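You operate a simulated robot arm through the tools that you are given. There is no shell and no other tool. Be economical: measure what you need, move in short steps, check, and stop when the job is done.

You are at the controls of a simulated two-armed robot. One attempt, no reset.

JOB
Check that the hand lamp lights, then put it away on the top shelf of cupboard three.
Fine: hold the lamp while you click it on and off again; shut the door. Set down upright: hand lamp.

Only the result counts: the job must be done as asked and must still hold three seconds after the hand-in. Knocking over, shifting, dropping, spilling or breaking anything else fails it.

ROBOT AND FRAMES
Two 7-joint arms with two-finger parallel grippers on one trunk, on a base that drives. Base frame: it is fixed to the floor where the robot stands at the start and does not move with it; the origin is under the middle of the robot, x ahead of it, y to its left, z up. Units: m, rad, N and s.
The left shoulder is at the start at [0.05, 0.165, 1.205], the right one opposite. With the tool pointing down near the work surface each hand reaches from about 0.1 to 0.66 m from the robot's upright axis, wherever it stands, measured 20 degrees to its own side. Places, roughly: cupboard four door [-0.5, 0, 0.7]; cupboard three door [-0.5, 0.6, 0.7]; lamp button [0.5, 0.1, 0.9]; top shelf of cupboard three [-0.7, 0.6, 0.9]. Payload 3.91 kg a hand.
The tool frame of a hand sits at the grasp point between the pads (the TCP): z along the fingers, y along the line on which they close. The tips reach 0.03 m beyond it. The gripper opens to 0.11 m. The fingers are 0.02 m wide and 0.01 m thick; the gripper's body (0.048 by 0.112 m) begins 0.055 m behind the TCP.
Orientation is that of the tool frame in the base frame, as a unit quaternion [x, y, z, w]. With the fingers straight down and closing along the base's y, the tool's x points along the base's -x, its y along +y and its z along -z.

CONTROLS
- The arms move only by the tool step_arm. It takes "left_targets", "right_targets" or both (then of equal length, played together; a hand with none holds still); each is a list that holds one entry, the list of rows, each a list of 7 numbers: the shift along the base's x, y, z in mm, then the turn, a rotation vector about the base's x, y, z in rad, then the opening, from 0 (shut) to 1 (fully open). In form: [[[x, y, z, ax, ay, az, grip], ...]]. A call has 1 to 10 rows; each row is the pose to reach, as a shift and turn from the pose commanded when the call began. A row lasts 0.2 s, in which the tool goes at most 0.05 m and 0.15 rad; a call with a longer step from one row to the next is refused whole, and so is a gripper value outside its range. Where a pose cannot be reached the arm comes as near as it can. A force on the tool above 40 N (or 10 N above the force at the start of the call, whichever is more), or a blocked arm, ends the call early, and 0.2 s more pass. Each finger travels about 0.045 m/s and halts on what it meets, pressing with about 21 N; the grip force reading is that of the motor and also rises with nothing between the fingers. The clock runs only during rows and for 0.2 s after the last one: add rows that repeat a pose to give the fingers time. It gives the time, the measured TCP pose, the force on the tool (base axes), the opening and the grip force at its end, in the units of the frame above (readings bear some noise), with the torque about the TCP (base axes, N m) and any sound that the robot's microphone picked up, and new pictures: "pictures" is both (left out), scene, wrist or none (wrist: the cameras of the hands that moved).
- Cameras (640 x 400 px; columns grow to the right, rows downward): "scene" is now at [0.118, -0.0159, 1.3853]; the picture's right is [-0.05, -1.00, 0.00], its down [-0.57, 0.03, -0.82] and it looks along [0.82, -0.04, -0.57] (base axes); focal length 214 px, centre (320, 200). "left" rides on the left gripper at [0.072, -0.017, -0.103] in its tool frame; the picture's right is [0.23, 0.97, 0.00], its down [-0.76, 0.18, -0.62] and it looks along [-0.61, 0.14, 0.78] (tool axes); focal length 222 px, centre (320, 200). "right" rides on the right gripper at [0.072, 0.017, -0.103] in its tool frame; the picture's right is [-0.23, 0.97, 0.00], its down [-0.76, -0.18, -0.62] and it looks along [-0.61, -0.14, 0.78] (tool axes); focal length 222 px, centre (320, 200). There is no depth. A picture from a camera that has moved, and an enlarged one, comes with that camera's place and axes in the base frame and with its lens. The place of the scene camera against the robot may be out by one fixed shift of up to 0.018 m in any direction.
- raise_lower(by): slides the trunk up (or, below 0, down) by that many m; the arms and the scene camera ride with it, the base frame stays. It gives what a move gives, with no picture.
- drive_base(legs): drives the robot by 1 to 6 legs, each [ahead, left, turn to the left] in m, m and rad, along the robot's own axes; the way and the turn of a leg run together, so that a leg with both is an arc; at most 1.5 m and 3.142 rad a leg. The arms and the cameras ride along, it lands a little off, and it stops where it bumps. It gives what a move gives, and a new picture of the scene camera.
- pan_tilt(pan, tilt): turns the head with the scene camera to pan (to the left, within 1.396 rad either way) and tilt (down, from -0.506 to 1.204), counted from straight ahead of the robot. It gives what a move gives, and a new picture of the scene camera.
- zoom(camera, box): a new picture of the part [left, top, right, bottom] of that camera's present view, enlarged. It takes no simulated time.
- close_job(): hands the job in; it is judged then, once.

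Work in short steps. Places have to be worked out from the pictures, the camera data and where the tool is seen: move nearer, look again, correct. Check each grasp and each placing, and mend what went wrong. You have 120 turns and 260 pictures in all, those below and enlarged ones among them. Open the grippers and draw the arms clear of the work before you hand the job in, unless the task says otherwise; then end with one line.

The tools are called after "Call:" by a JSON object that holds its "name" and its "arguments". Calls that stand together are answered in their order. step_arm: Moves the arms, as the interface text tells. Its arguments: {"type":"object","properties":{"left_targets":{"type":"array","items":{"type":"array","items":{"type":"array","items":{"type":"number"}}}},"right_targets":{"type":"array","items":{"type":"array","items":{"type":"array","items":{"type":"number"}}}},"pictures":{"type":"string","enum":["both","scene","wrist","none"]}},"required":[]} The other tools are called the same way: raise_lower (by) slides the trunk up or down; drive_base (legs) drives the base; pan_tilt (pan, tilt) turns the head that bears the scene camera; zoom (camera, box) takes an enlarged picture of a part of a camera's view; close_job () hands the job in.

At the start:

```text
t: 0.0
left_tcp_pos: [0.3059, 0.3571, 1.253]
left_tcp_rot: [-0.001, 1.0, 0.0, 0.001]
left_ft_force: [0.0, -0.1, -0.4]
left_wrist_torque: [-0.01, 0.0, 0.0]
left_finger_gap: 0.1099
left_finger_force: 0.0
right_tcp_pos: [0.2881, 0.0038, 1.2906]
right_tcp_rot: [0.001, 1.0, 0.0, 0.0]
right_ft_force: [0.8, 0.3, -0.1]
right_wrist_torque: [0.03, 0.01, 0.02]
right_finger_gap: 0.11
right_finger_force: 0.0
trunk travel left (down, up): [-0.425, 0.078]
robot x, y, heading: [0.0015, -0.0024, 0.001]
head pan, tilt: [-0.051, 0.604]
```

scene: 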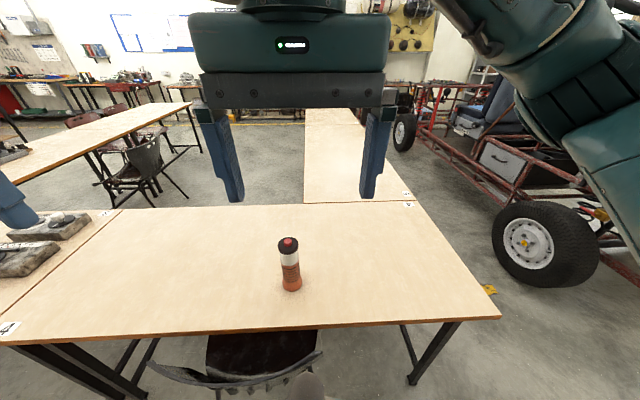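
right: 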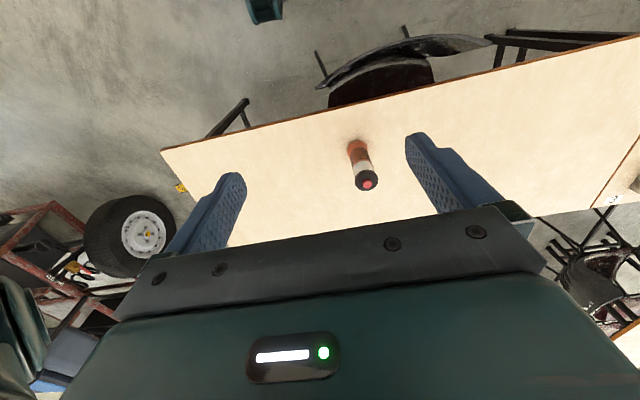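
left: 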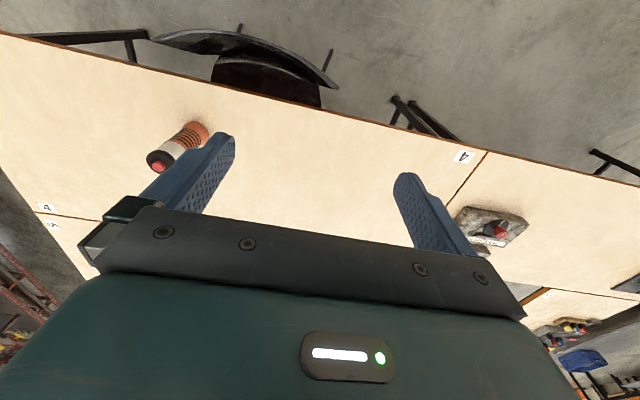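

The lamp's button triangulates to about (0.54, 0.06, 0.95). I'll pan left before planning, to see the cupboards behind the robot.

Call:
{"name": "pan_tilt", "arguments": {"pan": 1.39, "tilt": 0.5}}

Call:
{"name": "zoom", "arguments": {"camera": "right", "box": [300, 110, 428, 210]}}

```text
t: 1.6
left_tcp_pos: [0.3042, 0.3572, 1.252]
left_tcp_rot: [0.0, 1.0, -0.001, 0.001]
left_ft_force: [0.2, 0.8, 0.3]
left_wrist_torque: [-0.02, 0.02, 0.0]
left_finger_gap: 0.1097
left_finger_force: 0.1
right_tcp_pos: [0.2879, 0.0034, 1.2904]
right_tcp_rot: [0.0, 1.0, 0.0, 0.0]
right_ft_force: [1.2, -0.6, 0.0]
right_wrist_torque: [0.0, 0.02, -0.03]
right_finger_gap: 0.11
right_finger_force: 0.0
trunk travel left (down, up): [-0.425, 0.078]
robot x, y, heading: [0.0023, -0.0029, 0.004]
head pan, tilt: [1.389, 0.499]
camera scene: at [0.0463, 0.078, 1.3947], right [0.98, -0.18, 0.0], down [-0.09, -0.47, -0.88], along [0.16, 0.86, -0.48], focal length 214 px, centre (320, 200)
```

scene: 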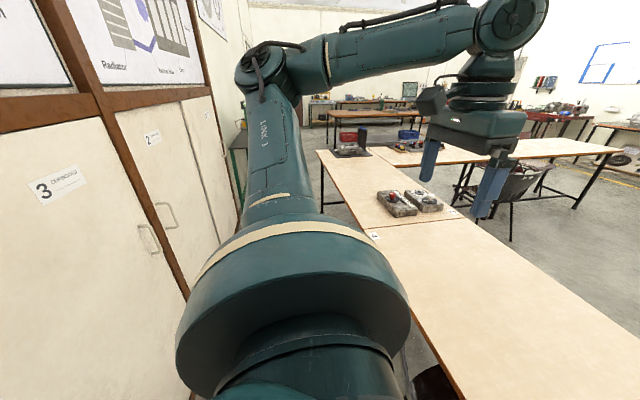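

```text
4.00 times, centred on (364, 160) of right
camera zoom: at [0.216, 0.02, 1.3933], right [0.23, 0.97, 0.0], down [0.76, -0.18, 0.62], along [0.61, -0.14, -0.78], focal length 888 px, centre (144, 360)
```

zoom: 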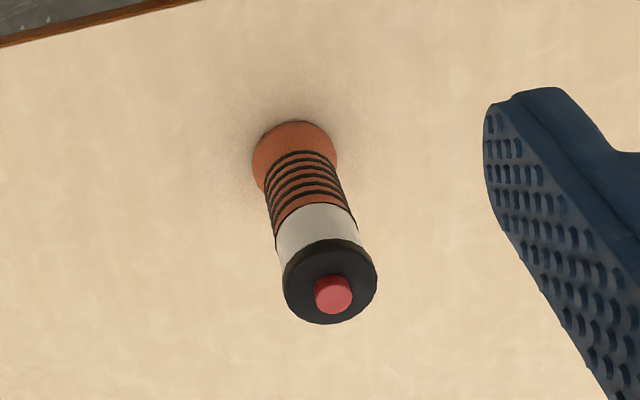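

Door 3 has its handle on the +y edge and hinges at the smaller y. So the right hand will carry the lamp and the left will press the button and work the door. I'll turn the head back and start tipping the right hand to horizontal.

Call:
{"name": "pan_tilt", "arguments": {"pan": 0.0, "tilt": 0.7}}

Call:
{"name": "step_arm", "arguments": {"right_targets": [[[0, 0, -25, 0, -0.14, 0, 1], [0, 0, -50, 0, -0.28, 0, 1], [0, 0, -75, 0, -0.42, 0, 1], [0, 0, -100, 0, -0.56, 0, 1], [0, 0, -125, 0, -0.7, 0, 1], [0, 0, -150, 0, -0.84, 0, 1], [0, 0, -175, 0, -0.98, 0, 1], [0, 0, -200, 0, -1.12, 0, 1], [0, 0, -225, 0, -1.26, 0, 1], [0, 0, -250, 0, -1.4, 0, 1]]]}}

```text
t: 3.1
left_tcp_pos: [0.3051, 0.3576, 1.2521]
left_tcp_rot: [-0.001, 1.0, 0.0, 0.0]
left_ft_force: [-0.8, 0.1, -0.2]
left_wrist_torque: [0.0, -0.01, 0.0]
left_finger_gap: 0.1098
left_finger_force: 0.0
right_tcp_pos: [0.2879, 0.0033, 1.2907]
right_tcp_rot: [0.0, 1.0, 0.001, 0.0]
right_ft_force: [-0.9, 0.4, -0.2]
right_wrist_torque: [-0.01, 0.01, -0.02]
right_finger_gap: 0.1101
right_finger_force: 0.1
trunk travel left (down, up): [-0.425, 0.078]
robot x, y, heading: [-0.0021, 0.0015, 0.0]
head pan, tilt: [0.0, 0.7]
camera scene: at [0.1147, -0.0114, 1.377], right [0.0, -1.0, 0.0], down [-0.64, 0.0, -0.77], along [0.77, 0.0, -0.64], focal length 214 px, centre (320, 200)
```

scene: 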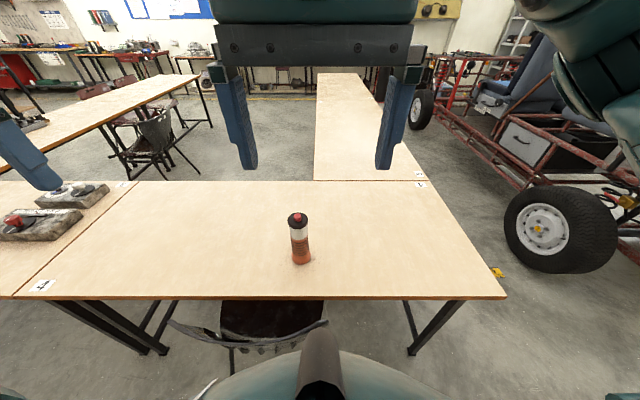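

```text
t: 5.0
left_tcp_pos: [0.3052, 0.357, 1.2523]
left_tcp_rot: [0.0, 1.0, 0.0, 0.0]
left_ft_force: [-0.3, 1.0, 0.7]
left_wrist_torque: [-0.03, 0.0, -0.01]
left_finger_gap: 0.11
left_finger_force: 0.1
right_tcp_pos: [0.3316, 0.0141, 1.158]
right_tcp_rot: [0.173, 0.828, 0.088, 0.527]
right_ft_force: [0.1, -0.3, -0.1]
right_wrist_torque: [0.0, 0.02, 0.01]
right_finger_gap: 0.1098
right_finger_force: 0.1
trunk travel left (down, up): [-0.425, 0.078]
robot x, y, heading: [0.0018, 0.0018, 0.008]
head pan, tilt: [0.0, 0.7]
stopped in row 9 (right hand): the arm was blocked; the commanded pose is now the measured one
camera scene: at [0.1149, -0.0114, 1.377], right [0.0, -1.0, 0.0], down [-0.64, 0.0, -0.76], along [0.76, 0.0, -0.64], focal length 214 px, centre (320, 200)
camera right: at [0.2136, 0.0593, 1.1466], right [0.27, 0.82, 0.51], down [-0.3, -0.43, 0.85], along [0.91, -0.39, 0.13], focal length 222 px, centre (320, 200)
```

scene: 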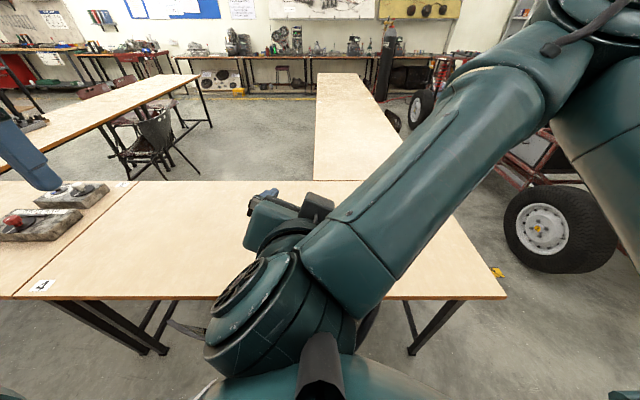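
right: 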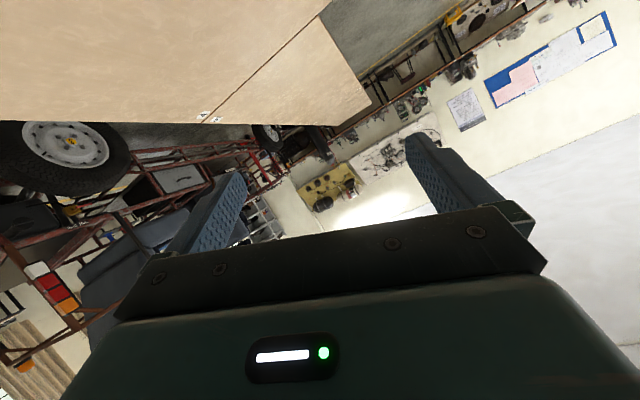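

The wrist came too close to the trunk. I'll move the hand forward and yaw it about 0.5 rad to the left, so it approaches the lamp from the right shoulder side.

Call:
{"name": "step_arm", "arguments": {"right_targets": [[[40, -15, 0, 0, 0, 0, 1], [80, -30, 0, -0.03, -0.06, 0.07, 1], [105, -30, -10, -0.06, -0.12, 0.14, 1], [105, -25, -25, -0.1, -0.2, 0.235, 1], [105, -20, -40, -0.14, -0.28, 0.33, 1], [105, -15, -55, -0.18, -0.36, 0.42, 1], [105, -10, -75, -0.22, -0.44, 0.515, 1], [105, -10, -100, -0.26, -0.519, 0.608, 1], [105, -10, -100, -0.26, -0.519, 0.608, 1]]]}}

```text
t: 7.0
left_tcp_pos: [0.3049, 0.3563, 1.2525]
left_tcp_rot: [0.0, 1.0, 0.0, 0.0]
left_ft_force: [0.7, 0.9, 0.3]
left_wrist_torque: [0.0, 0.0, -0.01]
left_finger_gap: 0.1101
left_finger_force: 0.0
right_tcp_pos: [0.422, 0.0214, 1.1004]
right_tcp_rot: [-0.134, 0.701, 0.145, 0.685]
right_ft_force: [-0.9, 0.2, -0.6]
right_wrist_torque: [0.0, -0.02, 0.0]
right_finger_gap: 0.1099
right_finger_force: 0.2
right hand out of reach, approached as far as the arm can: row 7, 8, 9
trunk travel left (down, up): [-0.425, 0.078]
robot x, y, heading: [-0.0018, -0.0014, -0.002]
head pan, tilt: [0.0, 0.7]
camera scene: at [0.1148, -0.0114, 1.3769], right [0.0, -1.0, 0.0], down [-0.64, 0.0, -0.76], along [0.76, 0.0, -0.64], focal length 214 px, centre (320, 200)
camera right: at [0.3178, -0.0027, 1.0293], right [-0.37, 0.9, 0.25], down [-0.49, -0.41, 0.77], along [0.79, 0.16, 0.59], focal length 222 px, centre (320, 200)
```

scene: 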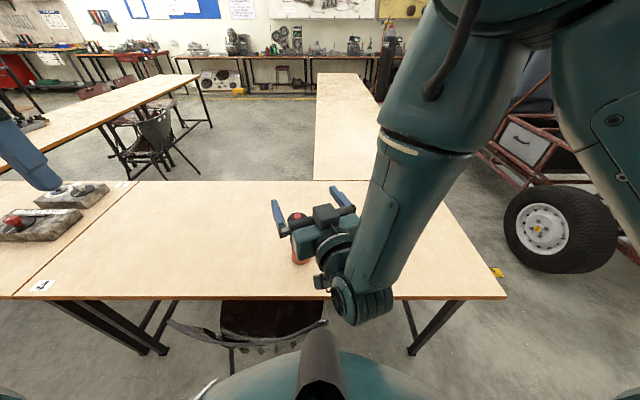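
right: 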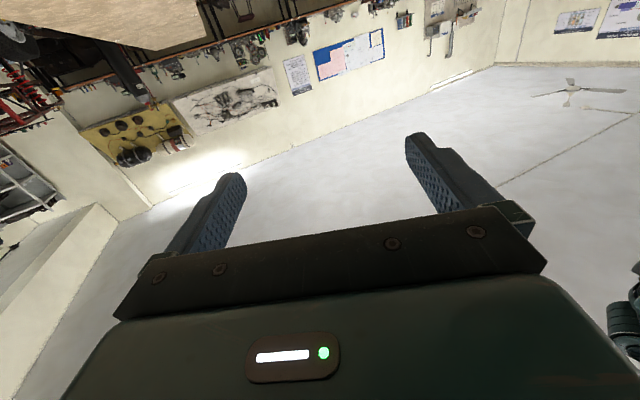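

The hand is level at about 0.4 rad yaw but at the near limit of its reach. Going lower should ease it, so I'll bring it down to grasp height in front of the lamp and look.

Call:
{"name": "step_arm", "arguments": {"right_targets": [[[0, 0, -40, 0, 0, 0, 1], [0, 0, -80, 0, 0, 0, 1], [0, 0, -120, 0, 0, 0, 1], [0, 0, -150, 0, 0, 0, 1], [0, 0, -150, 0, 0, 0, 1]]]}}

```text
t: 8.2
left_tcp_pos: [0.3058, 0.3574, 1.253]
left_tcp_rot: [-0.001, 1.0, 0.0, 0.001]
left_ft_force: [0.0, 0.0, -0.8]
left_wrist_torque: [-0.04, -0.03, -0.04]
left_finger_gap: 0.1101
left_finger_force: 0.0
right_tcp_pos: [0.4066, 0.0386, 1.0182]
right_tcp_rot: [-0.123, 0.72, 0.119, 0.672]
right_ft_force: [0.1, 1.3, 0.9]
right_wrist_torque: [0.0, -0.03, -0.02]
right_finger_gap: 0.1103
right_finger_force: 0.1
right hand out of reach, approached as far as the arm can: row 1, 2, 3, 4, 5
trunk travel left (down, up): [-0.425, 0.078]
robot x, y, heading: [-0.0023, 0.0034, -0.003]
head pan, tilt: [0.0, 0.7]
camera scene: at [0.1148, -0.0115, 1.3769], right [0.0, -1.0, 0.0], down [-0.64, 0.0, -0.76], along [0.76, 0.0, -0.64], focal length 214 px, centre (320, 200)
camera right: at [0.2987, 0.0181, 0.9532], right [-0.31, 0.92, 0.23], down [-0.48, -0.36, 0.8], along [0.82, 0.14, 0.55], focal length 222 px, centre (320, 200)
```

scene: 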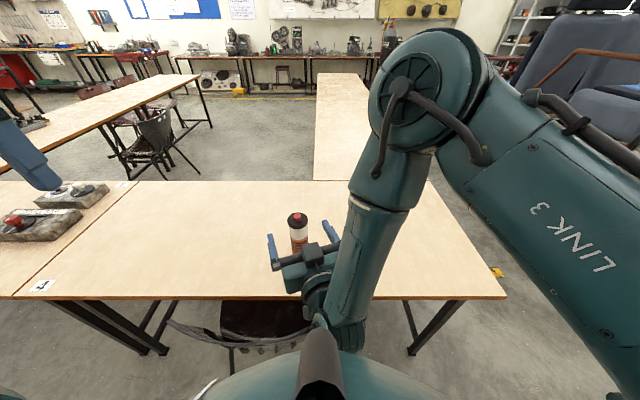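
right: 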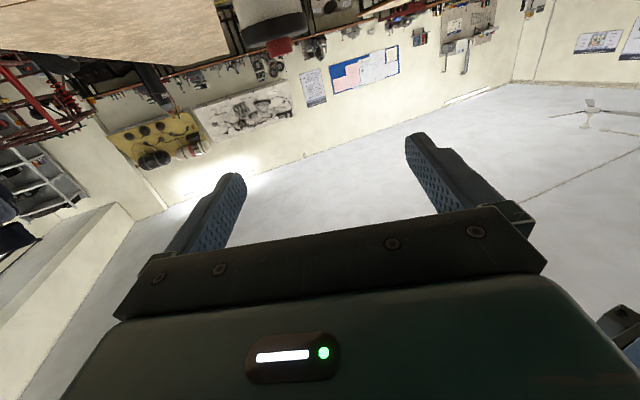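

The forearm is near vertical, so the wrist runs out of bend. Lowering the trunk will bring the shoulder nearer grasp height, but the hand rides down with it. I'll raise the hand first.

Call:
{"name": "step_arm", "arguments": {"right_targets": [[[0, 0, 50, 0, 0, 0, 1], [0, 0, 100, 0, 0, 0, 1], [0, 0, 150, 0, 0, 0, 1], [0, 0, 200, 0, 0, 0, 1], [0, 0, 250, 0, 0, 0, 1], [0, 0, 280, 0, 0, 0, 1], [0, 0, 280, 0, 0, 0, 1]]], "pictures": "none"}}

```text
t: 9.8
left_tcp_pos: [0.3046, 0.3583, 1.2527]
left_tcp_rot: [0.0, 1.0, 0.0, 0.0]
left_ft_force: [0.5, -0.2, 0.3]
left_wrist_torque: [0.02, 0.02, 0.0]
left_finger_gap: 0.1099
left_finger_force: 0.1
right_tcp_pos: [0.4069, 0.04, 1.2993]
right_tcp_rot: [-0.123, 0.72, 0.119, 0.673]
right_ft_force: [-0.4, -0.2, -0.5]
right_wrist_torque: [0.01, 0.0, -0.03]
right_finger_gap: 0.1101
right_finger_force: 0.0
trunk travel left (down, up): [-0.425, 0.078]
robot x, y, heading: [-0.0, 0.0006, -0.004]
head pan, tilt: [0.0, 0.7]
```

The hand is at z 1.30, so I'll lower the trunk 0.30 m, leaving it well above the table.

Call:
{"name": "raise_lower", "arguments": {"by": -0.3}}

```text
t: 12.8
left_tcp_pos: [0.3046, 0.358, 0.9525]
left_tcp_rot: [0.0, 1.0, 0.001, 0.0]
left_ft_force: [0.3, 0.6, -0.8]
left_wrist_torque: [0.0, 0.0, 0.01]
left_finger_gap: 0.1097
left_finger_force: 0.0
right_tcp_pos: [0.4071, 0.0395, 0.9989]
right_tcp_rot: [-0.122, 0.719, 0.119, 0.674]
right_ft_force: [-0.3, 0.4, 0.0]
right_wrist_torque: [-0.03, 0.0, 0.0]
right_finger_gap: 0.1101
right_finger_force: 0.0
trunk travel left (down, up): [-0.125, 0.378]
robot x, y, heading: [-0.0025, 0.0012, 0.003]
head pan, tilt: [0.0, 0.7]
```

The hand points along (0.94, 0.34), nearly level. I'll lower it to about z 0.865, in line with the lamp and about 0.125 m short of it.

Call:
{"name": "step_arm", "arguments": {"right_targets": [[[5, -10, -40, 0.01, -0.03, 0, 1], [17, -18, -80, 0.021, -0.06, 0, 1], [17, -18, -120, 0.021, -0.06, 0, 1], [17, -18, -134, 0.021, -0.06, 0, 1], [17, -18, -134, 0.021, -0.06, 0, 1]]]}}

Call:
{"name": "pan_tilt", "arguments": {"pan": 0.0, "tilt": 0.5}}

```text
t: 14.0
left_tcp_pos: [0.3049, 0.3568, 0.9524]
left_tcp_rot: [0.0, 1.0, 0.0, 0.002]
left_ft_force: [1.2, 0.2, 0.2]
left_wrist_torque: [-0.01, -0.05, -0.02]
left_finger_gap: 0.1101
left_finger_force: 0.0
right_tcp_pos: [0.4236, 0.0226, 0.8655]
right_tcp_rot: [-0.119, 0.698, 0.123, 0.695]
right_ft_force: [0.2, -0.1, -0.7]
right_wrist_torque: [0.01, 0.03, -0.01]
right_finger_gap: 0.1101
right_finger_force: 0.1
trunk travel left (down, up): [-0.125, 0.378]
robot x, y, heading: [-0.0031, 0.0, 0.001]
head pan, tilt: [0.0, 0.7]
camera scene: at [0.1148, -0.0115, 1.0769], right [0.0, -1.0, 0.0], down [-0.64, 0.0, -0.76], along [0.76, 0.0, -0.64], focal length 214 px, centre (320, 200)
camera right: at [0.3207, 0.0031, 0.7922], right [-0.33, 0.92, 0.23], down [-0.52, -0.38, 0.76], along [0.79, 0.13, 0.6], focal length 222 px, centre (320, 200)
```

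scene: 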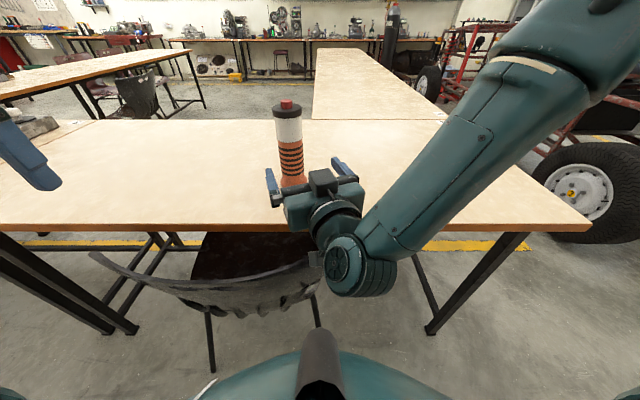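
right: 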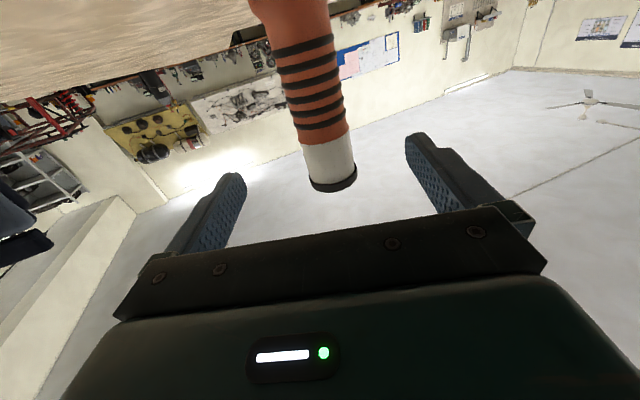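

```text
t: 14.7
left_tcp_pos: [0.3051, 0.3564, 0.9529]
left_tcp_rot: [0.0, 1.0, 0.0, 0.001]
left_ft_force: [-0.2, 0.3, -0.3]
left_wrist_torque: [0.0, 0.0, -0.01]
left_finger_gap: 0.1098
left_finger_force: 0.1
right_tcp_pos: [0.4246, 0.0217, 0.8654]
right_tcp_rot: [-0.119, 0.698, 0.122, 0.695]
right_ft_force: [-0.4, -0.6, 0.1]
right_wrist_torque: [0.0, 0.01, 0.01]
right_finger_gap: 0.1097
right_finger_force: 0.1
trunk travel left (down, up): [-0.125, 0.378]
robot x, y, heading: [-0.0002, -0.0013, -0.0]
head pan, tilt: [0.0, 0.499]
camera scene: at [0.1208, -0.0114, 1.0946], right [0.0, -1.0, 0.0], down [-0.48, 0.0, -0.88], along [0.88, 0.0, -0.48], focal length 214 px, centre (320, 200)
```

scene: 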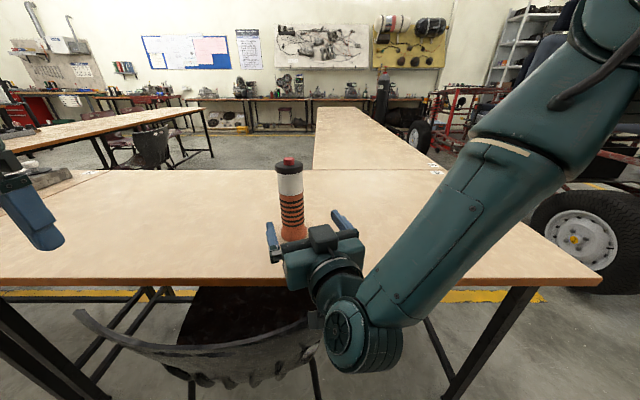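

The lamp sits centred between the open fingers, about 0.123 m ahead. I'll advance along the tool axis and check before closing.

Call:
{"name": "step_arm", "arguments": {"right_targets": [[[29, 10, 0, 0, 0, 0, 1], [58, 20, 0, 0, 0, 0, 1], [87, 30, 0, 0, 0, 0, 1], [115, 40, 0, 0, 0, 0, 1], [115, 40, 0, 0, 0, 0, 1]]]}}

```text
t: 15.9
left_tcp_pos: [0.3057, 0.3575, 0.9533]
left_tcp_rot: [0.001, 1.0, 0.0, 0.001]
left_ft_force: [0.9, -0.5, 0.5]
left_wrist_torque: [-0.03, -0.02, 0.0]
left_finger_gap: 0.1104
left_finger_force: 0.0
right_tcp_pos: [0.5393, 0.0619, 0.866]
right_tcp_rot: [-0.121, 0.698, 0.124, 0.695]
right_ft_force: [-0.5, -0.8, 0.4]
right_wrist_torque: [0.01, -0.03, 0.02]
right_finger_gap: 0.1102
right_finger_force: 0.0
trunk travel left (down, up): [-0.125, 0.378]
robot x, y, heading: [0.0037, -0.0005, 0.002]
head pan, tilt: [0.0, 0.499]
camera scene: at [0.1208, -0.0114, 1.0947], right [0.0, -1.0, 0.0], down [-0.48, 0.0, -0.88], along [0.88, 0.0, -0.48], focal length 214 px, centre (320, 200)
camera right: at [0.4357, 0.043, 0.7926], right [-0.33, 0.92, 0.23], down [-0.52, -0.38, 0.76], along [0.79, 0.13, 0.6], focal length 222 px, centre (320, 200)
```

scene: 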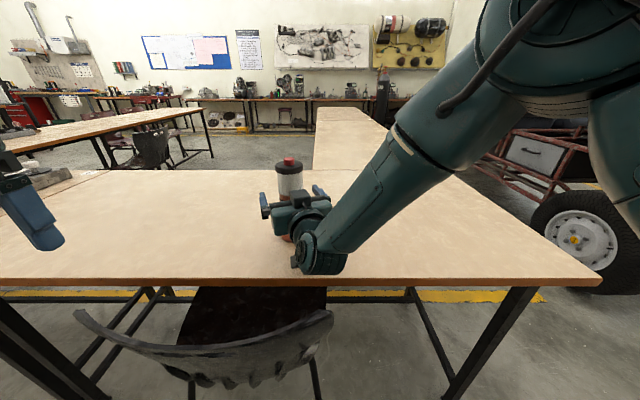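
right: 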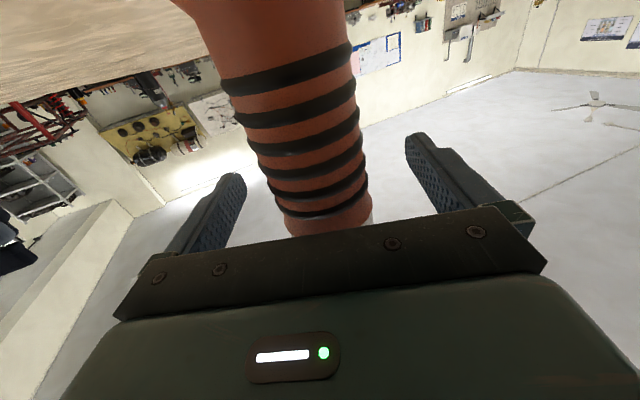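

The lamp is between the fingers at the striped section, so I'll close the grip.

Call:
{"name": "step_arm", "arguments": {"right_targets": [[[0, 0, 0, 0, 0, 0, 0.7], [0, 0, 0, 0, 0, 0, 0.5], [0, 0, 0, 0, 0, 0, 0.3], [0, 0, 0, 0, 0, 0, 0.1], [0, 0, 0, 0, 0, 0, 0], [0, 0, 0, 0, 0, 0, 0], [0, 0, 0, 0, 0, 0, 0]]]}}

Call:
{"name": "zoom", "arguments": {"camera": "scene", "box": [240, 140, 340, 260]}}

```text
t: 17.5
left_tcp_pos: [0.3048, 0.3566, 0.953]
left_tcp_rot: [0.0, 1.0, -0.001, 0.001]
left_ft_force: [0.4, -0.5, -0.4]
left_wrist_torque: [-0.01, 0.0, 0.03]
left_finger_gap: 0.11
left_finger_force: 0.2
right_tcp_pos: [0.5388, 0.0614, 0.8653]
right_tcp_rot: [-0.118, 0.699, 0.122, 0.695]
right_ft_force: [-0.5, 0.3, 0.6]
right_wrist_torque: [-0.04, -0.03, -0.01]
right_finger_gap: 0.0521
right_finger_force: 21.1
trunk travel left (down, up): [-0.125, 0.378]
robot x, y, heading: [-0.0016, -0.0015, -0.003]
head pan, tilt: [0.0, 0.499]
camera scene: at [0.1207, -0.0114, 1.0947], right [0.0, -1.0, 0.0], down [-0.48, 0.0, -0.88], along [0.88, 0.0, -0.48], focal length 214 px, centre (320, 200)
camera right: at [0.4354, 0.043, 0.7927], right [-0.33, 0.92, 0.23], down [-0.52, -0.38, 0.76], along [0.79, 0.13, 0.6], focal length 222 px, centre (320, 200)
```

scene: 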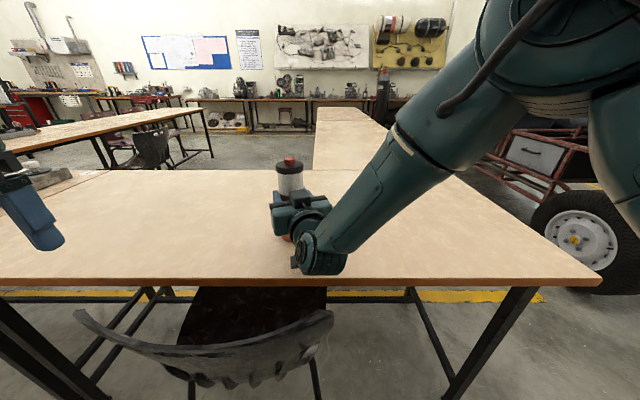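
right: 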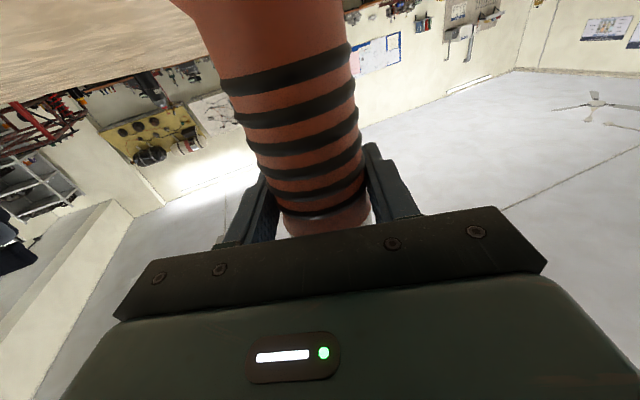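

```text
3.33 times, centred on (290, 200) of scene
camera zoom: at [0.1207, -0.0114, 1.0947], right [0.0, -1.0, 0.0], down [-0.48, 0.0, -0.88], along [0.88, 0.0, -0.48], focal length 715 px, centre (420, 200)
```

zoom: 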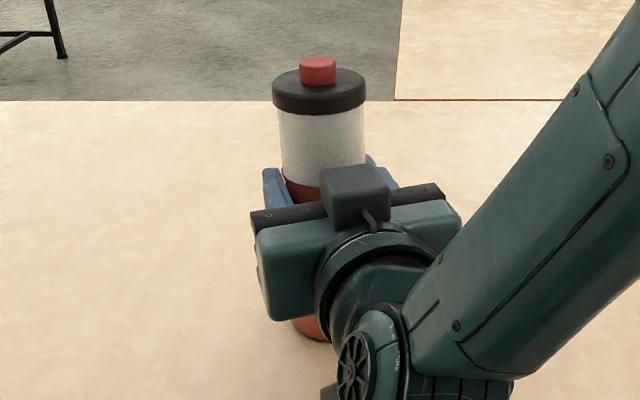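

The grasp holds at a 52 mm gap. I'll lift the lamp 15 mm, then raise the left hand, close its fingers and bring it over the button.

Call:
{"name": "step_arm", "arguments": {"right_targets": [[[0, 0, 5, 0, 0, 0, 0], [0, 0, 10, 0, 0, 0, 0], [0, 0, 15, 0, 0, 0, 0], [0, 0, 15, 0, 0, 0, 0], [0, 0, 15, 0, 0, 0, 0], [0, 0, 15, 0, 0, 0, 0], [0, 0, 15, 0, 0, 0, 0], [0, 0, 15, 0, 0, 0, 0], [0, 0, 15, 0, 0, 0, 0], [0, 0, 15, 0, 0, 0, 0]]], "left_targets": [[[0, 0, 40, 0, 0, 0, 0.8], [0, 0, 80, 0, 0, 0, 0.6], [0, 0, 110, 0, 0, 0, 0.4], [25, -30, 110, 0, 0, 0, 0.2], [50, -65, 110, 0, 0, 0, 0], [75, -100, 110, 0, 0, 0, 0], [100, -135, 110, 0, 0, 0, 0], [125, -170, 110, 0, 0, 0, 0], [150, -195, 110, 0, 0, 0, 0], [150, -195, 110, 0, 0, 0, 0]]]}}

```text
t: 19.7
left_tcp_pos: [0.4311, 0.1899, 1.0404]
left_tcp_rot: [-0.001, 1.0, 0.0, 0.0]
left_ft_force: [1.0, 0.1, -0.2]
left_wrist_torque: [-0.01, -0.03, 0.05]
left_finger_gap: 0.0
left_finger_force: 21.4
left hand out of reach, approached as far as the arm can: row 8, 9, 10
right_tcp_pos: [0.5384, 0.0619, 0.8792]
right_tcp_rot: [-0.119, 0.698, 0.122, 0.695]
right_ft_force: [-0.7, -0.3, -3.5]
right_wrist_torque: [-0.01, -0.01, -0.02]
right_finger_gap: 0.0525
right_finger_force: 20.7
trunk travel left (down, up): [-0.125, 0.378]
robot x, y, heading: [0.0002, 0.002, 0.003]
head pan, tilt: [0.0, 0.499]
camera scene: at [0.121, -0.0114, 1.0946], right [0.0, -1.0, 0.0], down [-0.48, 0.0, -0.88], along [0.88, 0.0, -0.48], focal length 214 px, centre (320, 200)
camera right: at [0.435, 0.0429, 0.8071], right [-0.33, 0.92, 0.23], down [-0.52, -0.38, 0.76], along [0.79, 0.13, 0.6], focal length 222 px, centre (320, 200)
camera left: at [0.3583, 0.1722, 1.1431], right [-0.23, 0.97, 0.0], down [0.76, 0.18, 0.62], along [0.61, 0.14, -0.78], focal length 222 px, centre (320, 200)
```

scene: 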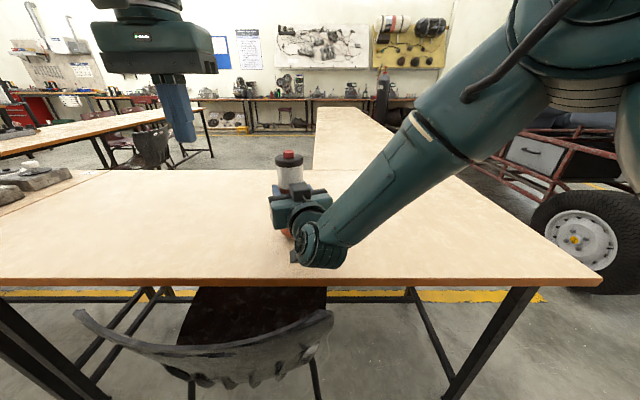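
right: 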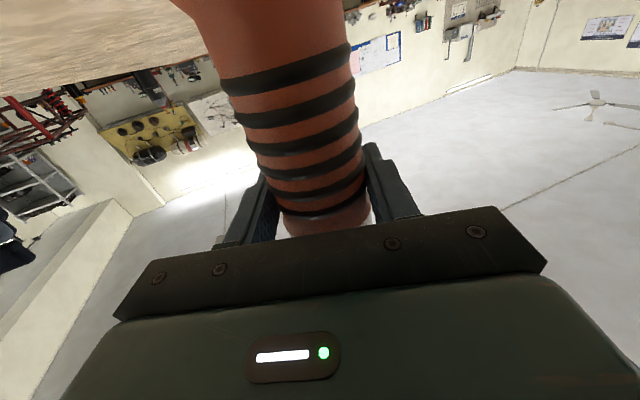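
left: 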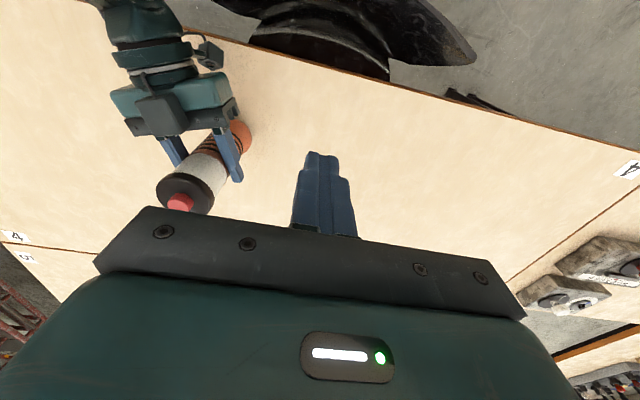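

The left hand can't reach that far pointing down at this height. I'll bring the lamp closer, to about (0.445, 0.10), still over the table.

Call:
{"name": "step_arm", "arguments": {"right_targets": [[[-25, 10, 0, 0, 0, 0, 0], [-50, 20, 0, 0, 0, 0, 0], [-75, 30, 0, 0, 0, 0, 0], [-95, 38, 0, 0, 0, 0, 0], [-95, 38, 0, 0, 0, 0, 0]]], "left_targets": [[[0, 0, 0, 0, 0, 0, 0], [0, 0, 0, 0, 0, 0, 0], [0, 0, 0, 0, 0, 0, 0], [0, 0, 0, 0, 0, 0, 0], [0, 0, 0, 0, 0, 0, 0]]]}}

```text
t: 20.9
left_tcp_pos: [0.4309, 0.1905, 1.0399]
left_tcp_rot: [0.0, 1.0, -0.001, 0.001]
left_ft_force: [-0.1, -0.2, 0.9]
left_wrist_torque: [-0.01, 0.0, -0.01]
left_finger_gap: 0.0
left_finger_force: 21.0
right_tcp_pos: [0.4419, 0.0994, 0.8793]
right_tcp_rot: [-0.119, 0.699, 0.122, 0.695]
right_ft_force: [-0.1, 0.9, -3.6]
right_wrist_torque: [0.01, -0.01, -0.02]
right_finger_gap: 0.0521
right_finger_force: 21.4
trunk travel left (down, up): [-0.125, 0.378]
robot x, y, heading: [0.0008, -0.001, -0.001]
head pan, tilt: [0.0, 0.499]
camera scene: at [0.121, -0.0114, 1.0946], right [0.0, -1.0, 0.0], down [-0.48, 0.0, -0.88], along [0.88, 0.0, -0.48], focal length 214 px, centre (320, 200)
camera right: at [0.3388, 0.0804, 0.807], right [-0.33, 0.92, 0.23], down [-0.52, -0.38, 0.76], along [0.79, 0.13, 0.6], focal length 222 px, centre (320, 200)
camera left: at [0.3581, 0.1723, 1.1433], right [-0.23, 0.97, 0.0], down [0.76, 0.18, 0.62], along [0.61, 0.14, -0.78], focal length 222 px, centre (320, 200)
```

scene: 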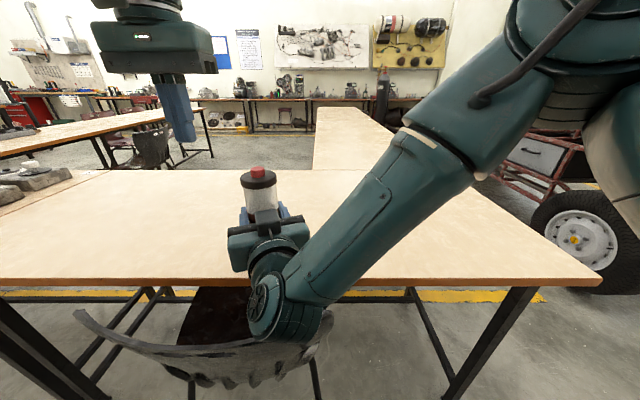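
right: 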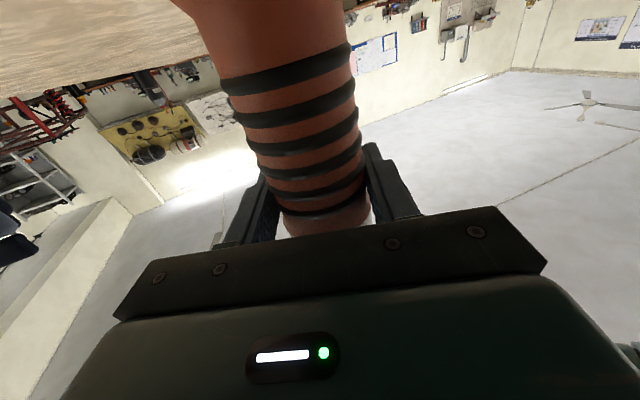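
left: 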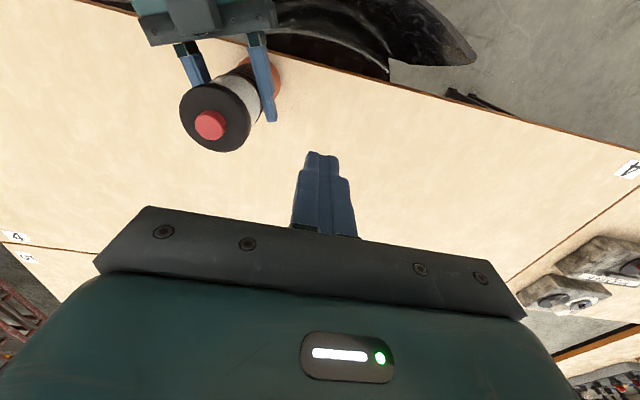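

The left camera and the hand pose put the button at about (0.440, 0.101, 0.97). I'll slide the left fingertips over it at hover height.

Call:
{"name": "step_arm", "arguments": {"left_targets": [[[3, -30, 0, 0, 0, 0, 0], [6, -60, 0, 0, 0, 0, 0], [9, -89, 0, 0, 0, 0, 0], [9, -89, 0, 0, 0, 0, 0]]]}}

```text
t: 21.9
left_tcp_pos: [0.41, 0.1598, 1.0207]
left_tcp_rot: [-0.001, 1.0, 0.0, 0.001]
left_ft_force: [-0.1, 1.0, 0.3]
left_wrist_torque: [0.02, 0.01, 0.01]
left_finger_gap: 0.0
left_finger_force: 20.6
left hand out of reach, approached as far as the arm can: row 1, 2, 3, 4
right_tcp_pos: [0.4411, 0.101, 0.88]
right_tcp_rot: [-0.119, 0.698, 0.122, 0.695]
right_ft_force: [0.0, -0.6, -2.9]
right_wrist_torque: [0.02, -0.02, 0.05]
right_finger_gap: 0.0523
right_finger_force: 20.8
trunk travel left (down, up): [-0.125, 0.378]
robot x, y, heading: [0.0032, -0.0008, -0.001]
head pan, tilt: [0.0, 0.499]
camera scene: at [0.121, -0.0114, 1.0946], right [0.0, -1.0, 0.0], down [-0.48, 0.0, -0.88], along [0.88, 0.0, -0.48], focal length 214 px, centre (320, 200)
camera left: at [0.3381, 0.1414, 1.1226], right [-0.23, 0.97, 0.0], down [0.76, 0.18, 0.62], along [0.61, 0.14, -0.78], focal length 222 px, centre (320, 200)
```

scene: 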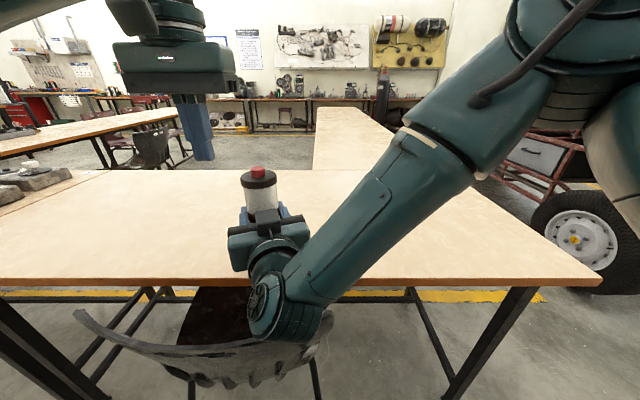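
left: 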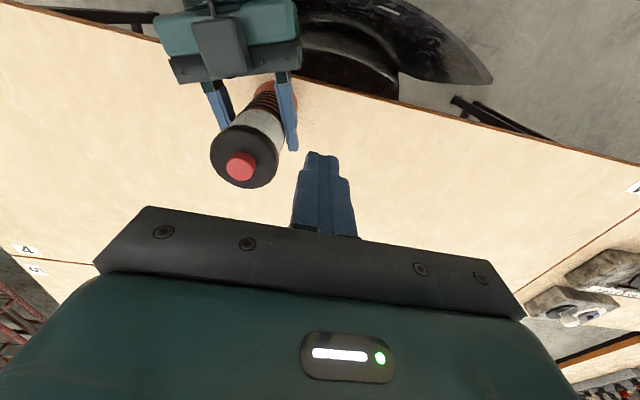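

Vertical fingers hit a wrist limit here. I'll tilt the left fingers forward about 0.7 rad, so they press the button at a slant, and move over it.

Call:
{"name": "step_arm", "arguments": {"left_targets": [[[0, 0, 10, 0, -0.14, 0, 0], [0, 0, 20, 0, -0.28, 0, 0], [0, 0, 30, 0, -0.42, 0, 0], [0, 0, 30, 0, -0.56, 0, 0], [0, -5, 30, 0, -0.7, 0, 0], [5, -25, 30, 0, -0.7, 0, 0], [10, -45, 25, 0, -0.7, 0, 0], [15, -59, 20, 0, -0.7, 0, 0], [15, -59, 20, 0, -0.7, 0, 0]]]}}

```text
t: 23.9
left_tcp_pos: [0.4286, 0.1023, 1.0382]
left_tcp_rot: [-0.001, 0.939, -0.001, 0.344]
left_ft_force: [0.3, 0.5, -0.2]
left_wrist_torque: [0.03, -0.02, 0.03]
left_finger_gap: 0.0
left_finger_force: 20.8
left hand out of reach, approached as far as the arm can: row 8, 9
right_tcp_pos: [0.4432, 0.0994, 0.8802]
right_tcp_rot: [-0.119, 0.698, 0.123, 0.695]
right_ft_force: [-0.7, 0.4, -3.2]
right_wrist_torque: [0.0, -0.04, -0.04]
right_finger_gap: 0.0522
right_finger_force: 20.9
trunk travel left (down, up): [-0.125, 0.378]
robot x, y, heading: [-0.0015, -0.0011, 0.0]
head pan, tilt: [0.0, 0.499]
camera scene: at [0.1211, -0.0114, 1.0946], right [0.0, -1.0, 0.0], down [-0.48, 0.0, -0.88], along [0.88, 0.0, -0.48], focal length 214 px, centre (320, 200)
camera left: at [0.3079, 0.0844, 1.0709], right [-0.17, 0.97, -0.15], down [0.18, 0.18, 0.97], along [0.97, 0.14, -0.21], focal length 222 px, centre (320, 200)
```

scene: 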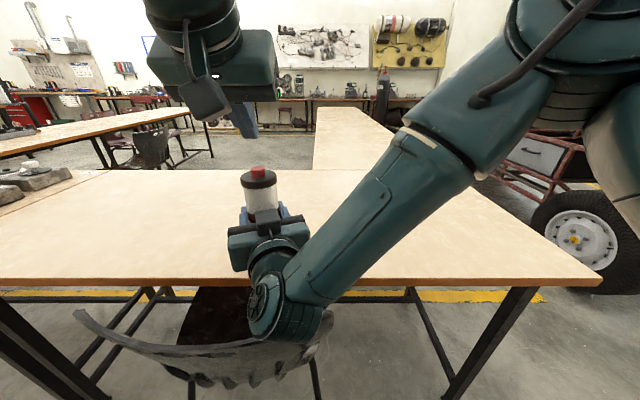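
left: 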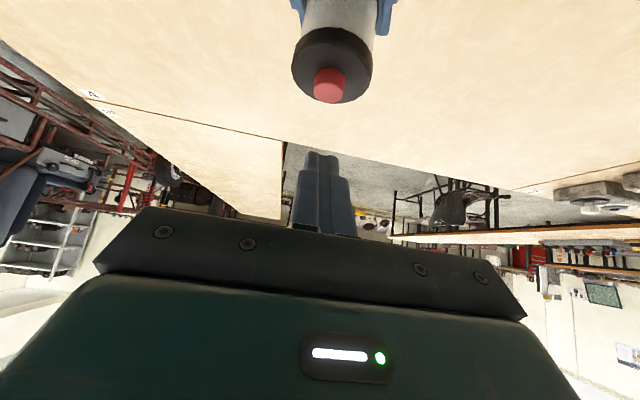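

My estimates put the button at about (0.442, 0.098, 0.963). With this tilt, contact should come at TCP z of about 0.994, so I'll shift slightly and go down to just above it.

Call:
{"name": "step_arm", "arguments": {"left_targets": [[[1, -4, -10, 0, 0, 0, 0], [1, -4, -20, 0, 0, 0, 0], [1, -4, -30, 0, 0, 0, 0], [1, -4, -36, 0, 0, 0, 0], [1, -4, -36, 0, 0, 0, 0]]]}}

Call:
{"name": "zoom", "arguments": {"camera": "scene", "box": [190, 90, 350, 210]}}

```text
t: 25.1
left_tcp_pos: [0.4301, 0.0973, 1.0046]
left_tcp_rot: [-0.001, 0.939, 0.0, 0.343]
left_ft_force: [-0.3, 0.4, -0.3]
left_wrist_torque: [-0.01, -0.01, 0.0]
left_finger_gap: 0.0
left_finger_force: 21.1
right_tcp_pos: [0.4428, 0.0995, 0.8786]
right_tcp_rot: [-0.119, 0.698, 0.122, 0.695]
right_ft_force: [-0.8, 0.0, -2.7]
right_wrist_torque: [0.03, 0.03, -0.02]
right_finger_gap: 0.0519
right_finger_force: 21.1
trunk travel left (down, up): [-0.125, 0.378]
robot x, y, heading: [-0.0019, 0.0017, -0.001]
head pan, tilt: [0.0, 0.499]
camera scene: at [0.121, -0.0114, 1.0946], right [0.0, -1.0, 0.0], down [-0.48, 0.0, -0.88], along [0.88, 0.0, -0.48], focal length 214 px, centre (320, 200)
camera left: at [0.3088, 0.0802, 1.0362], right [-0.17, 0.97, -0.15], down [0.18, 0.18, 0.97], along [0.97, 0.14, -0.21], focal length 222 px, centre (320, 200)
```

scene: 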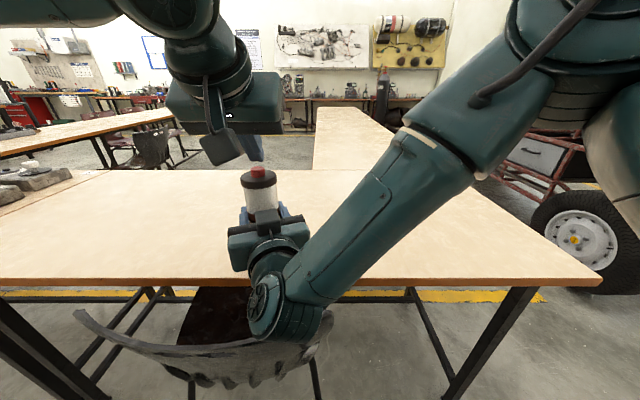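
left: 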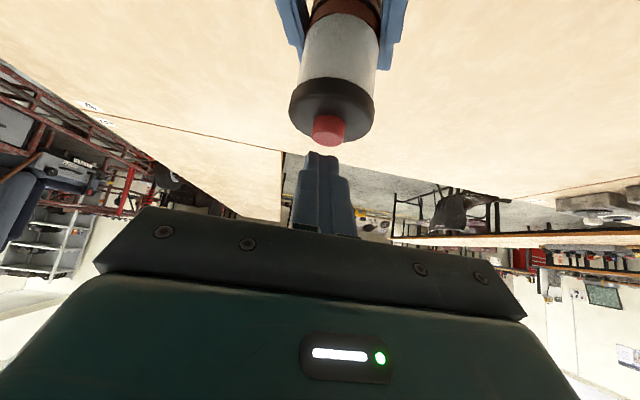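

```text
3.33 times, centred on (270, 150) of scene
camera zoom: at [0.121, -0.0114, 1.0946], right [0.0, -1.0, 0.0], down [-0.48, 0.0, -0.88], along [0.88, 0.0, -0.48], focal length 715 px, centre (487, 367)
```

zoom: 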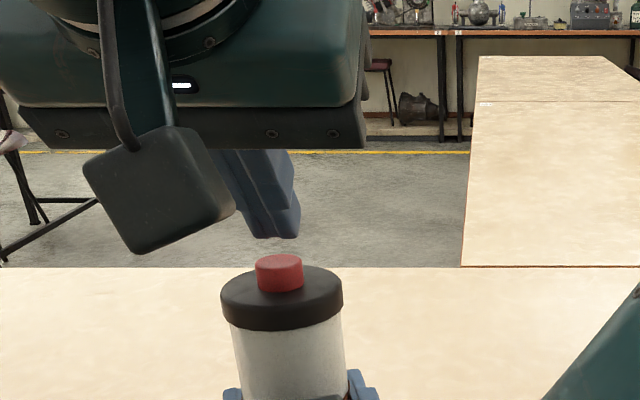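

The tip is lined up in y with about 8 mm to go. I'll press down slowly and watch force, sound and light.

Call:
{"name": "step_arm", "arguments": {"left_targets": [[[0, 1, -4, 0, 0, 0, 0], [0, 1, -7, 0, 0, 0, 0], [0, 1, -9, 0, 0, 0, 0], [0, 1, -11, 0, 0, 0, 0], [0, 1, -12, 0, 0, 0, 0]]]}}

Call:
{"name": "zoom", "arguments": {"camera": "scene", "box": [190, 90, 350, 210]}}

```text
t: 26.3
left_tcp_pos: [0.4294, 0.1004, 0.9921]
left_tcp_rot: [0.001, 0.939, 0.0, 0.343]
left_ft_force: [-0.7, -0.9, 2.5]
left_wrist_torque: [-0.01, 0.0, 0.02]
left_finger_gap: 0.0
left_finger_force: 21.2
right_tcp_pos: [0.4419, 0.0995, 0.8802]
right_tcp_rot: [-0.12, 0.698, 0.123, 0.695]
right_ft_force: [0.9, 1.1, -6.0]
right_wrist_torque: [-0.06, 0.06, 0.03]
right_finger_gap: 0.0522
right_finger_force: 21.5
trunk travel left (down, up): [-0.125, 0.378]
robot x, y, heading: [0.0014, -0.0015, 0.004]
head pan, tilt: [0.0, 0.499]
heard: click
camera scene: at [0.121, -0.0114, 1.0946], right [0.0, -1.0, 0.0], down [-0.48, 0.0, -0.88], along [0.88, 0.0, -0.48], focal length 214 px, centre (320, 200)
camera left: at [0.3086, 0.0819, 1.0242], right [-0.17, 0.97, -0.15], down [0.18, 0.18, 0.97], along [0.97, 0.14, -0.21], focal length 222 px, centre (320, 200)
```

scene: 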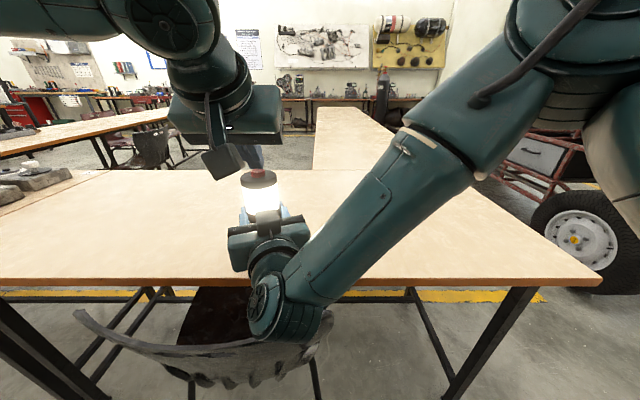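
left: 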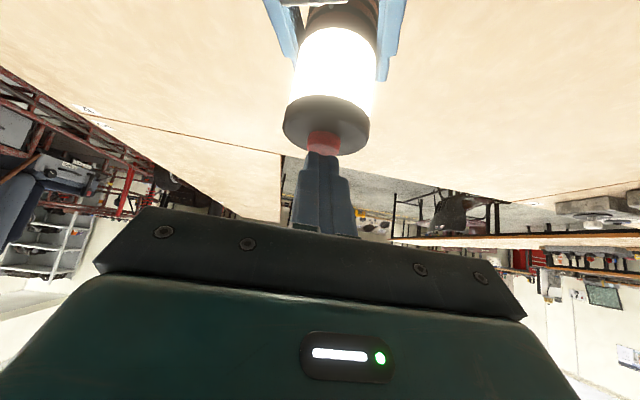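

```text
3.33 times, centred on (270, 150) of scene
camera zoom: at [0.121, -0.0114, 1.0946], right [0.0, -1.0, 0.0], down [-0.48, 0.0, -0.88], along [0.88, 0.0, -0.48], focal length 715 px, centre (487, 367)
```

zoom: 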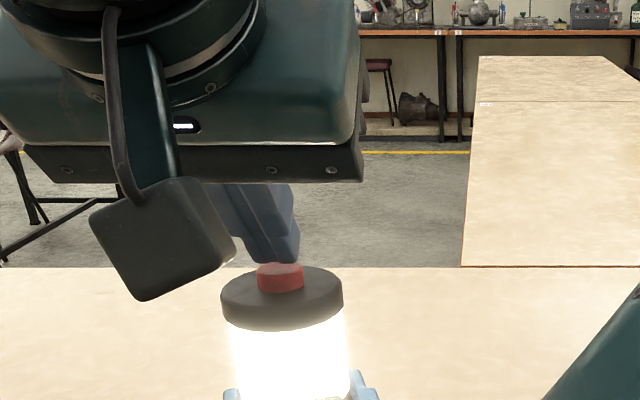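

Click heard and the lamp lights. I'll release upward, then press once more to switch it off.

Call:
{"name": "step_arm", "arguments": {"left_targets": [[[0, 0, 6, 0, 0, 0, 0], [0, 0, 12, 0, 0, 0, 0], [0, 0, 12, 0, 0, 0, 0]]], "pictures": "scene"}}

Call:
{"name": "step_arm", "arguments": {"left_targets": [[[0, 0, -4, 0, 0, 0, 0], [0, 0, -7, 0, 0, 0, 0], [0, 0, -9, 0, 0, 0, 0], [0, 0, -11, 0, 0, 0, 0], [0, 0, -12, 0, 0, 0, 0]]], "pictures": "scene"}}

```text
t: 27.1
left_tcp_pos: [0.4302, 0.099, 1.0043]
left_tcp_rot: [0.0, 0.939, 0.0, 0.343]
left_ft_force: [0.0, 0.2, -0.2]
left_wrist_torque: [0.01, 0.01, -0.02]
left_finger_gap: 0.0
left_finger_force: 21.5
right_tcp_pos: [0.4426, 0.1, 0.8801]
right_tcp_rot: [-0.12, 0.698, 0.123, 0.695]
right_ft_force: [0.0, 1.1, -3.9]
right_wrist_torque: [0.04, 0.03, 0.03]
right_finger_gap: 0.0524
right_finger_force: 20.7
trunk travel left (down, up): [-0.125, 0.378]
robot x, y, heading: [-0.0007, 0.0025, -0.001]
head pan, tilt: [0.0, 0.499]
camera scene: at [0.121, -0.0114, 1.0946], right [0.0, -1.0, 0.0], down [-0.48, 0.0, -0.88], along [0.88, 0.0, -0.48], focal length 214 px, centre (320, 200)
```

scene: 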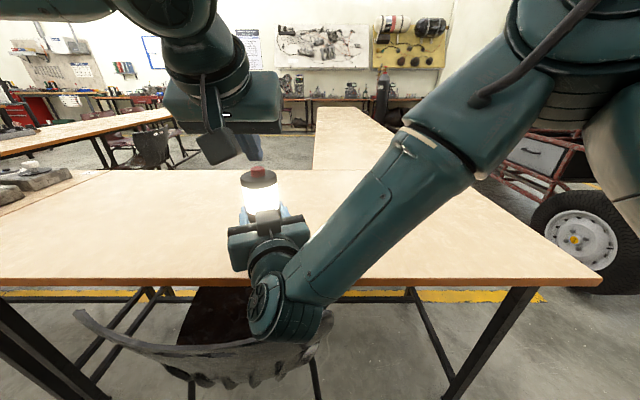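

```text
t: 28.3
left_tcp_pos: [0.4292, 0.1001, 0.9929]
left_tcp_rot: [0.001, 0.939, -0.001, 0.343]
left_ft_force: [0.6, -0.7, 1.4]
left_wrist_torque: [-0.02, -0.06, -0.02]
left_finger_gap: 0.0
left_finger_force: 21.2
right_tcp_pos: [0.4426, 0.0996, 0.8791]
right_tcp_rot: [-0.118, 0.699, 0.123, 0.694]
right_ft_force: [-0.9, 1.4, -6.2]
right_wrist_torque: [-0.06, -0.03, 0.01]
right_finger_gap: 0.0523
right_finger_force: 21.1
trunk travel left (down, up): [-0.125, 0.378]
robot x, y, heading: [0.0014, 0.0001, -0.001]
head pan, tilt: [0.0, 0.499]
heard: click
camera scene: at [0.121, -0.0114, 1.0946], right [0.0, -1.0, 0.0], down [-0.48, 0.0, -0.88], along [0.88, 0.0, -0.48], focal length 214 px, centre (320, 200)
```

scene: 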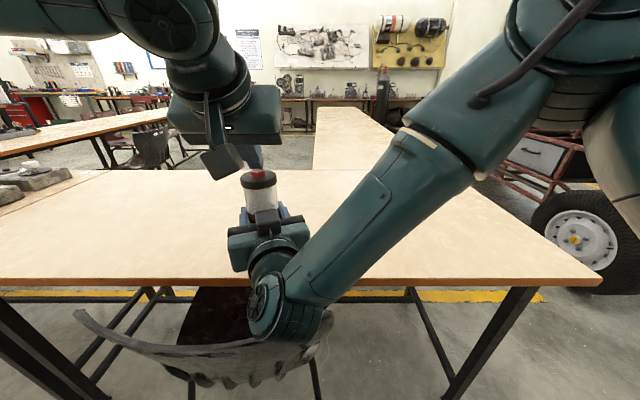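

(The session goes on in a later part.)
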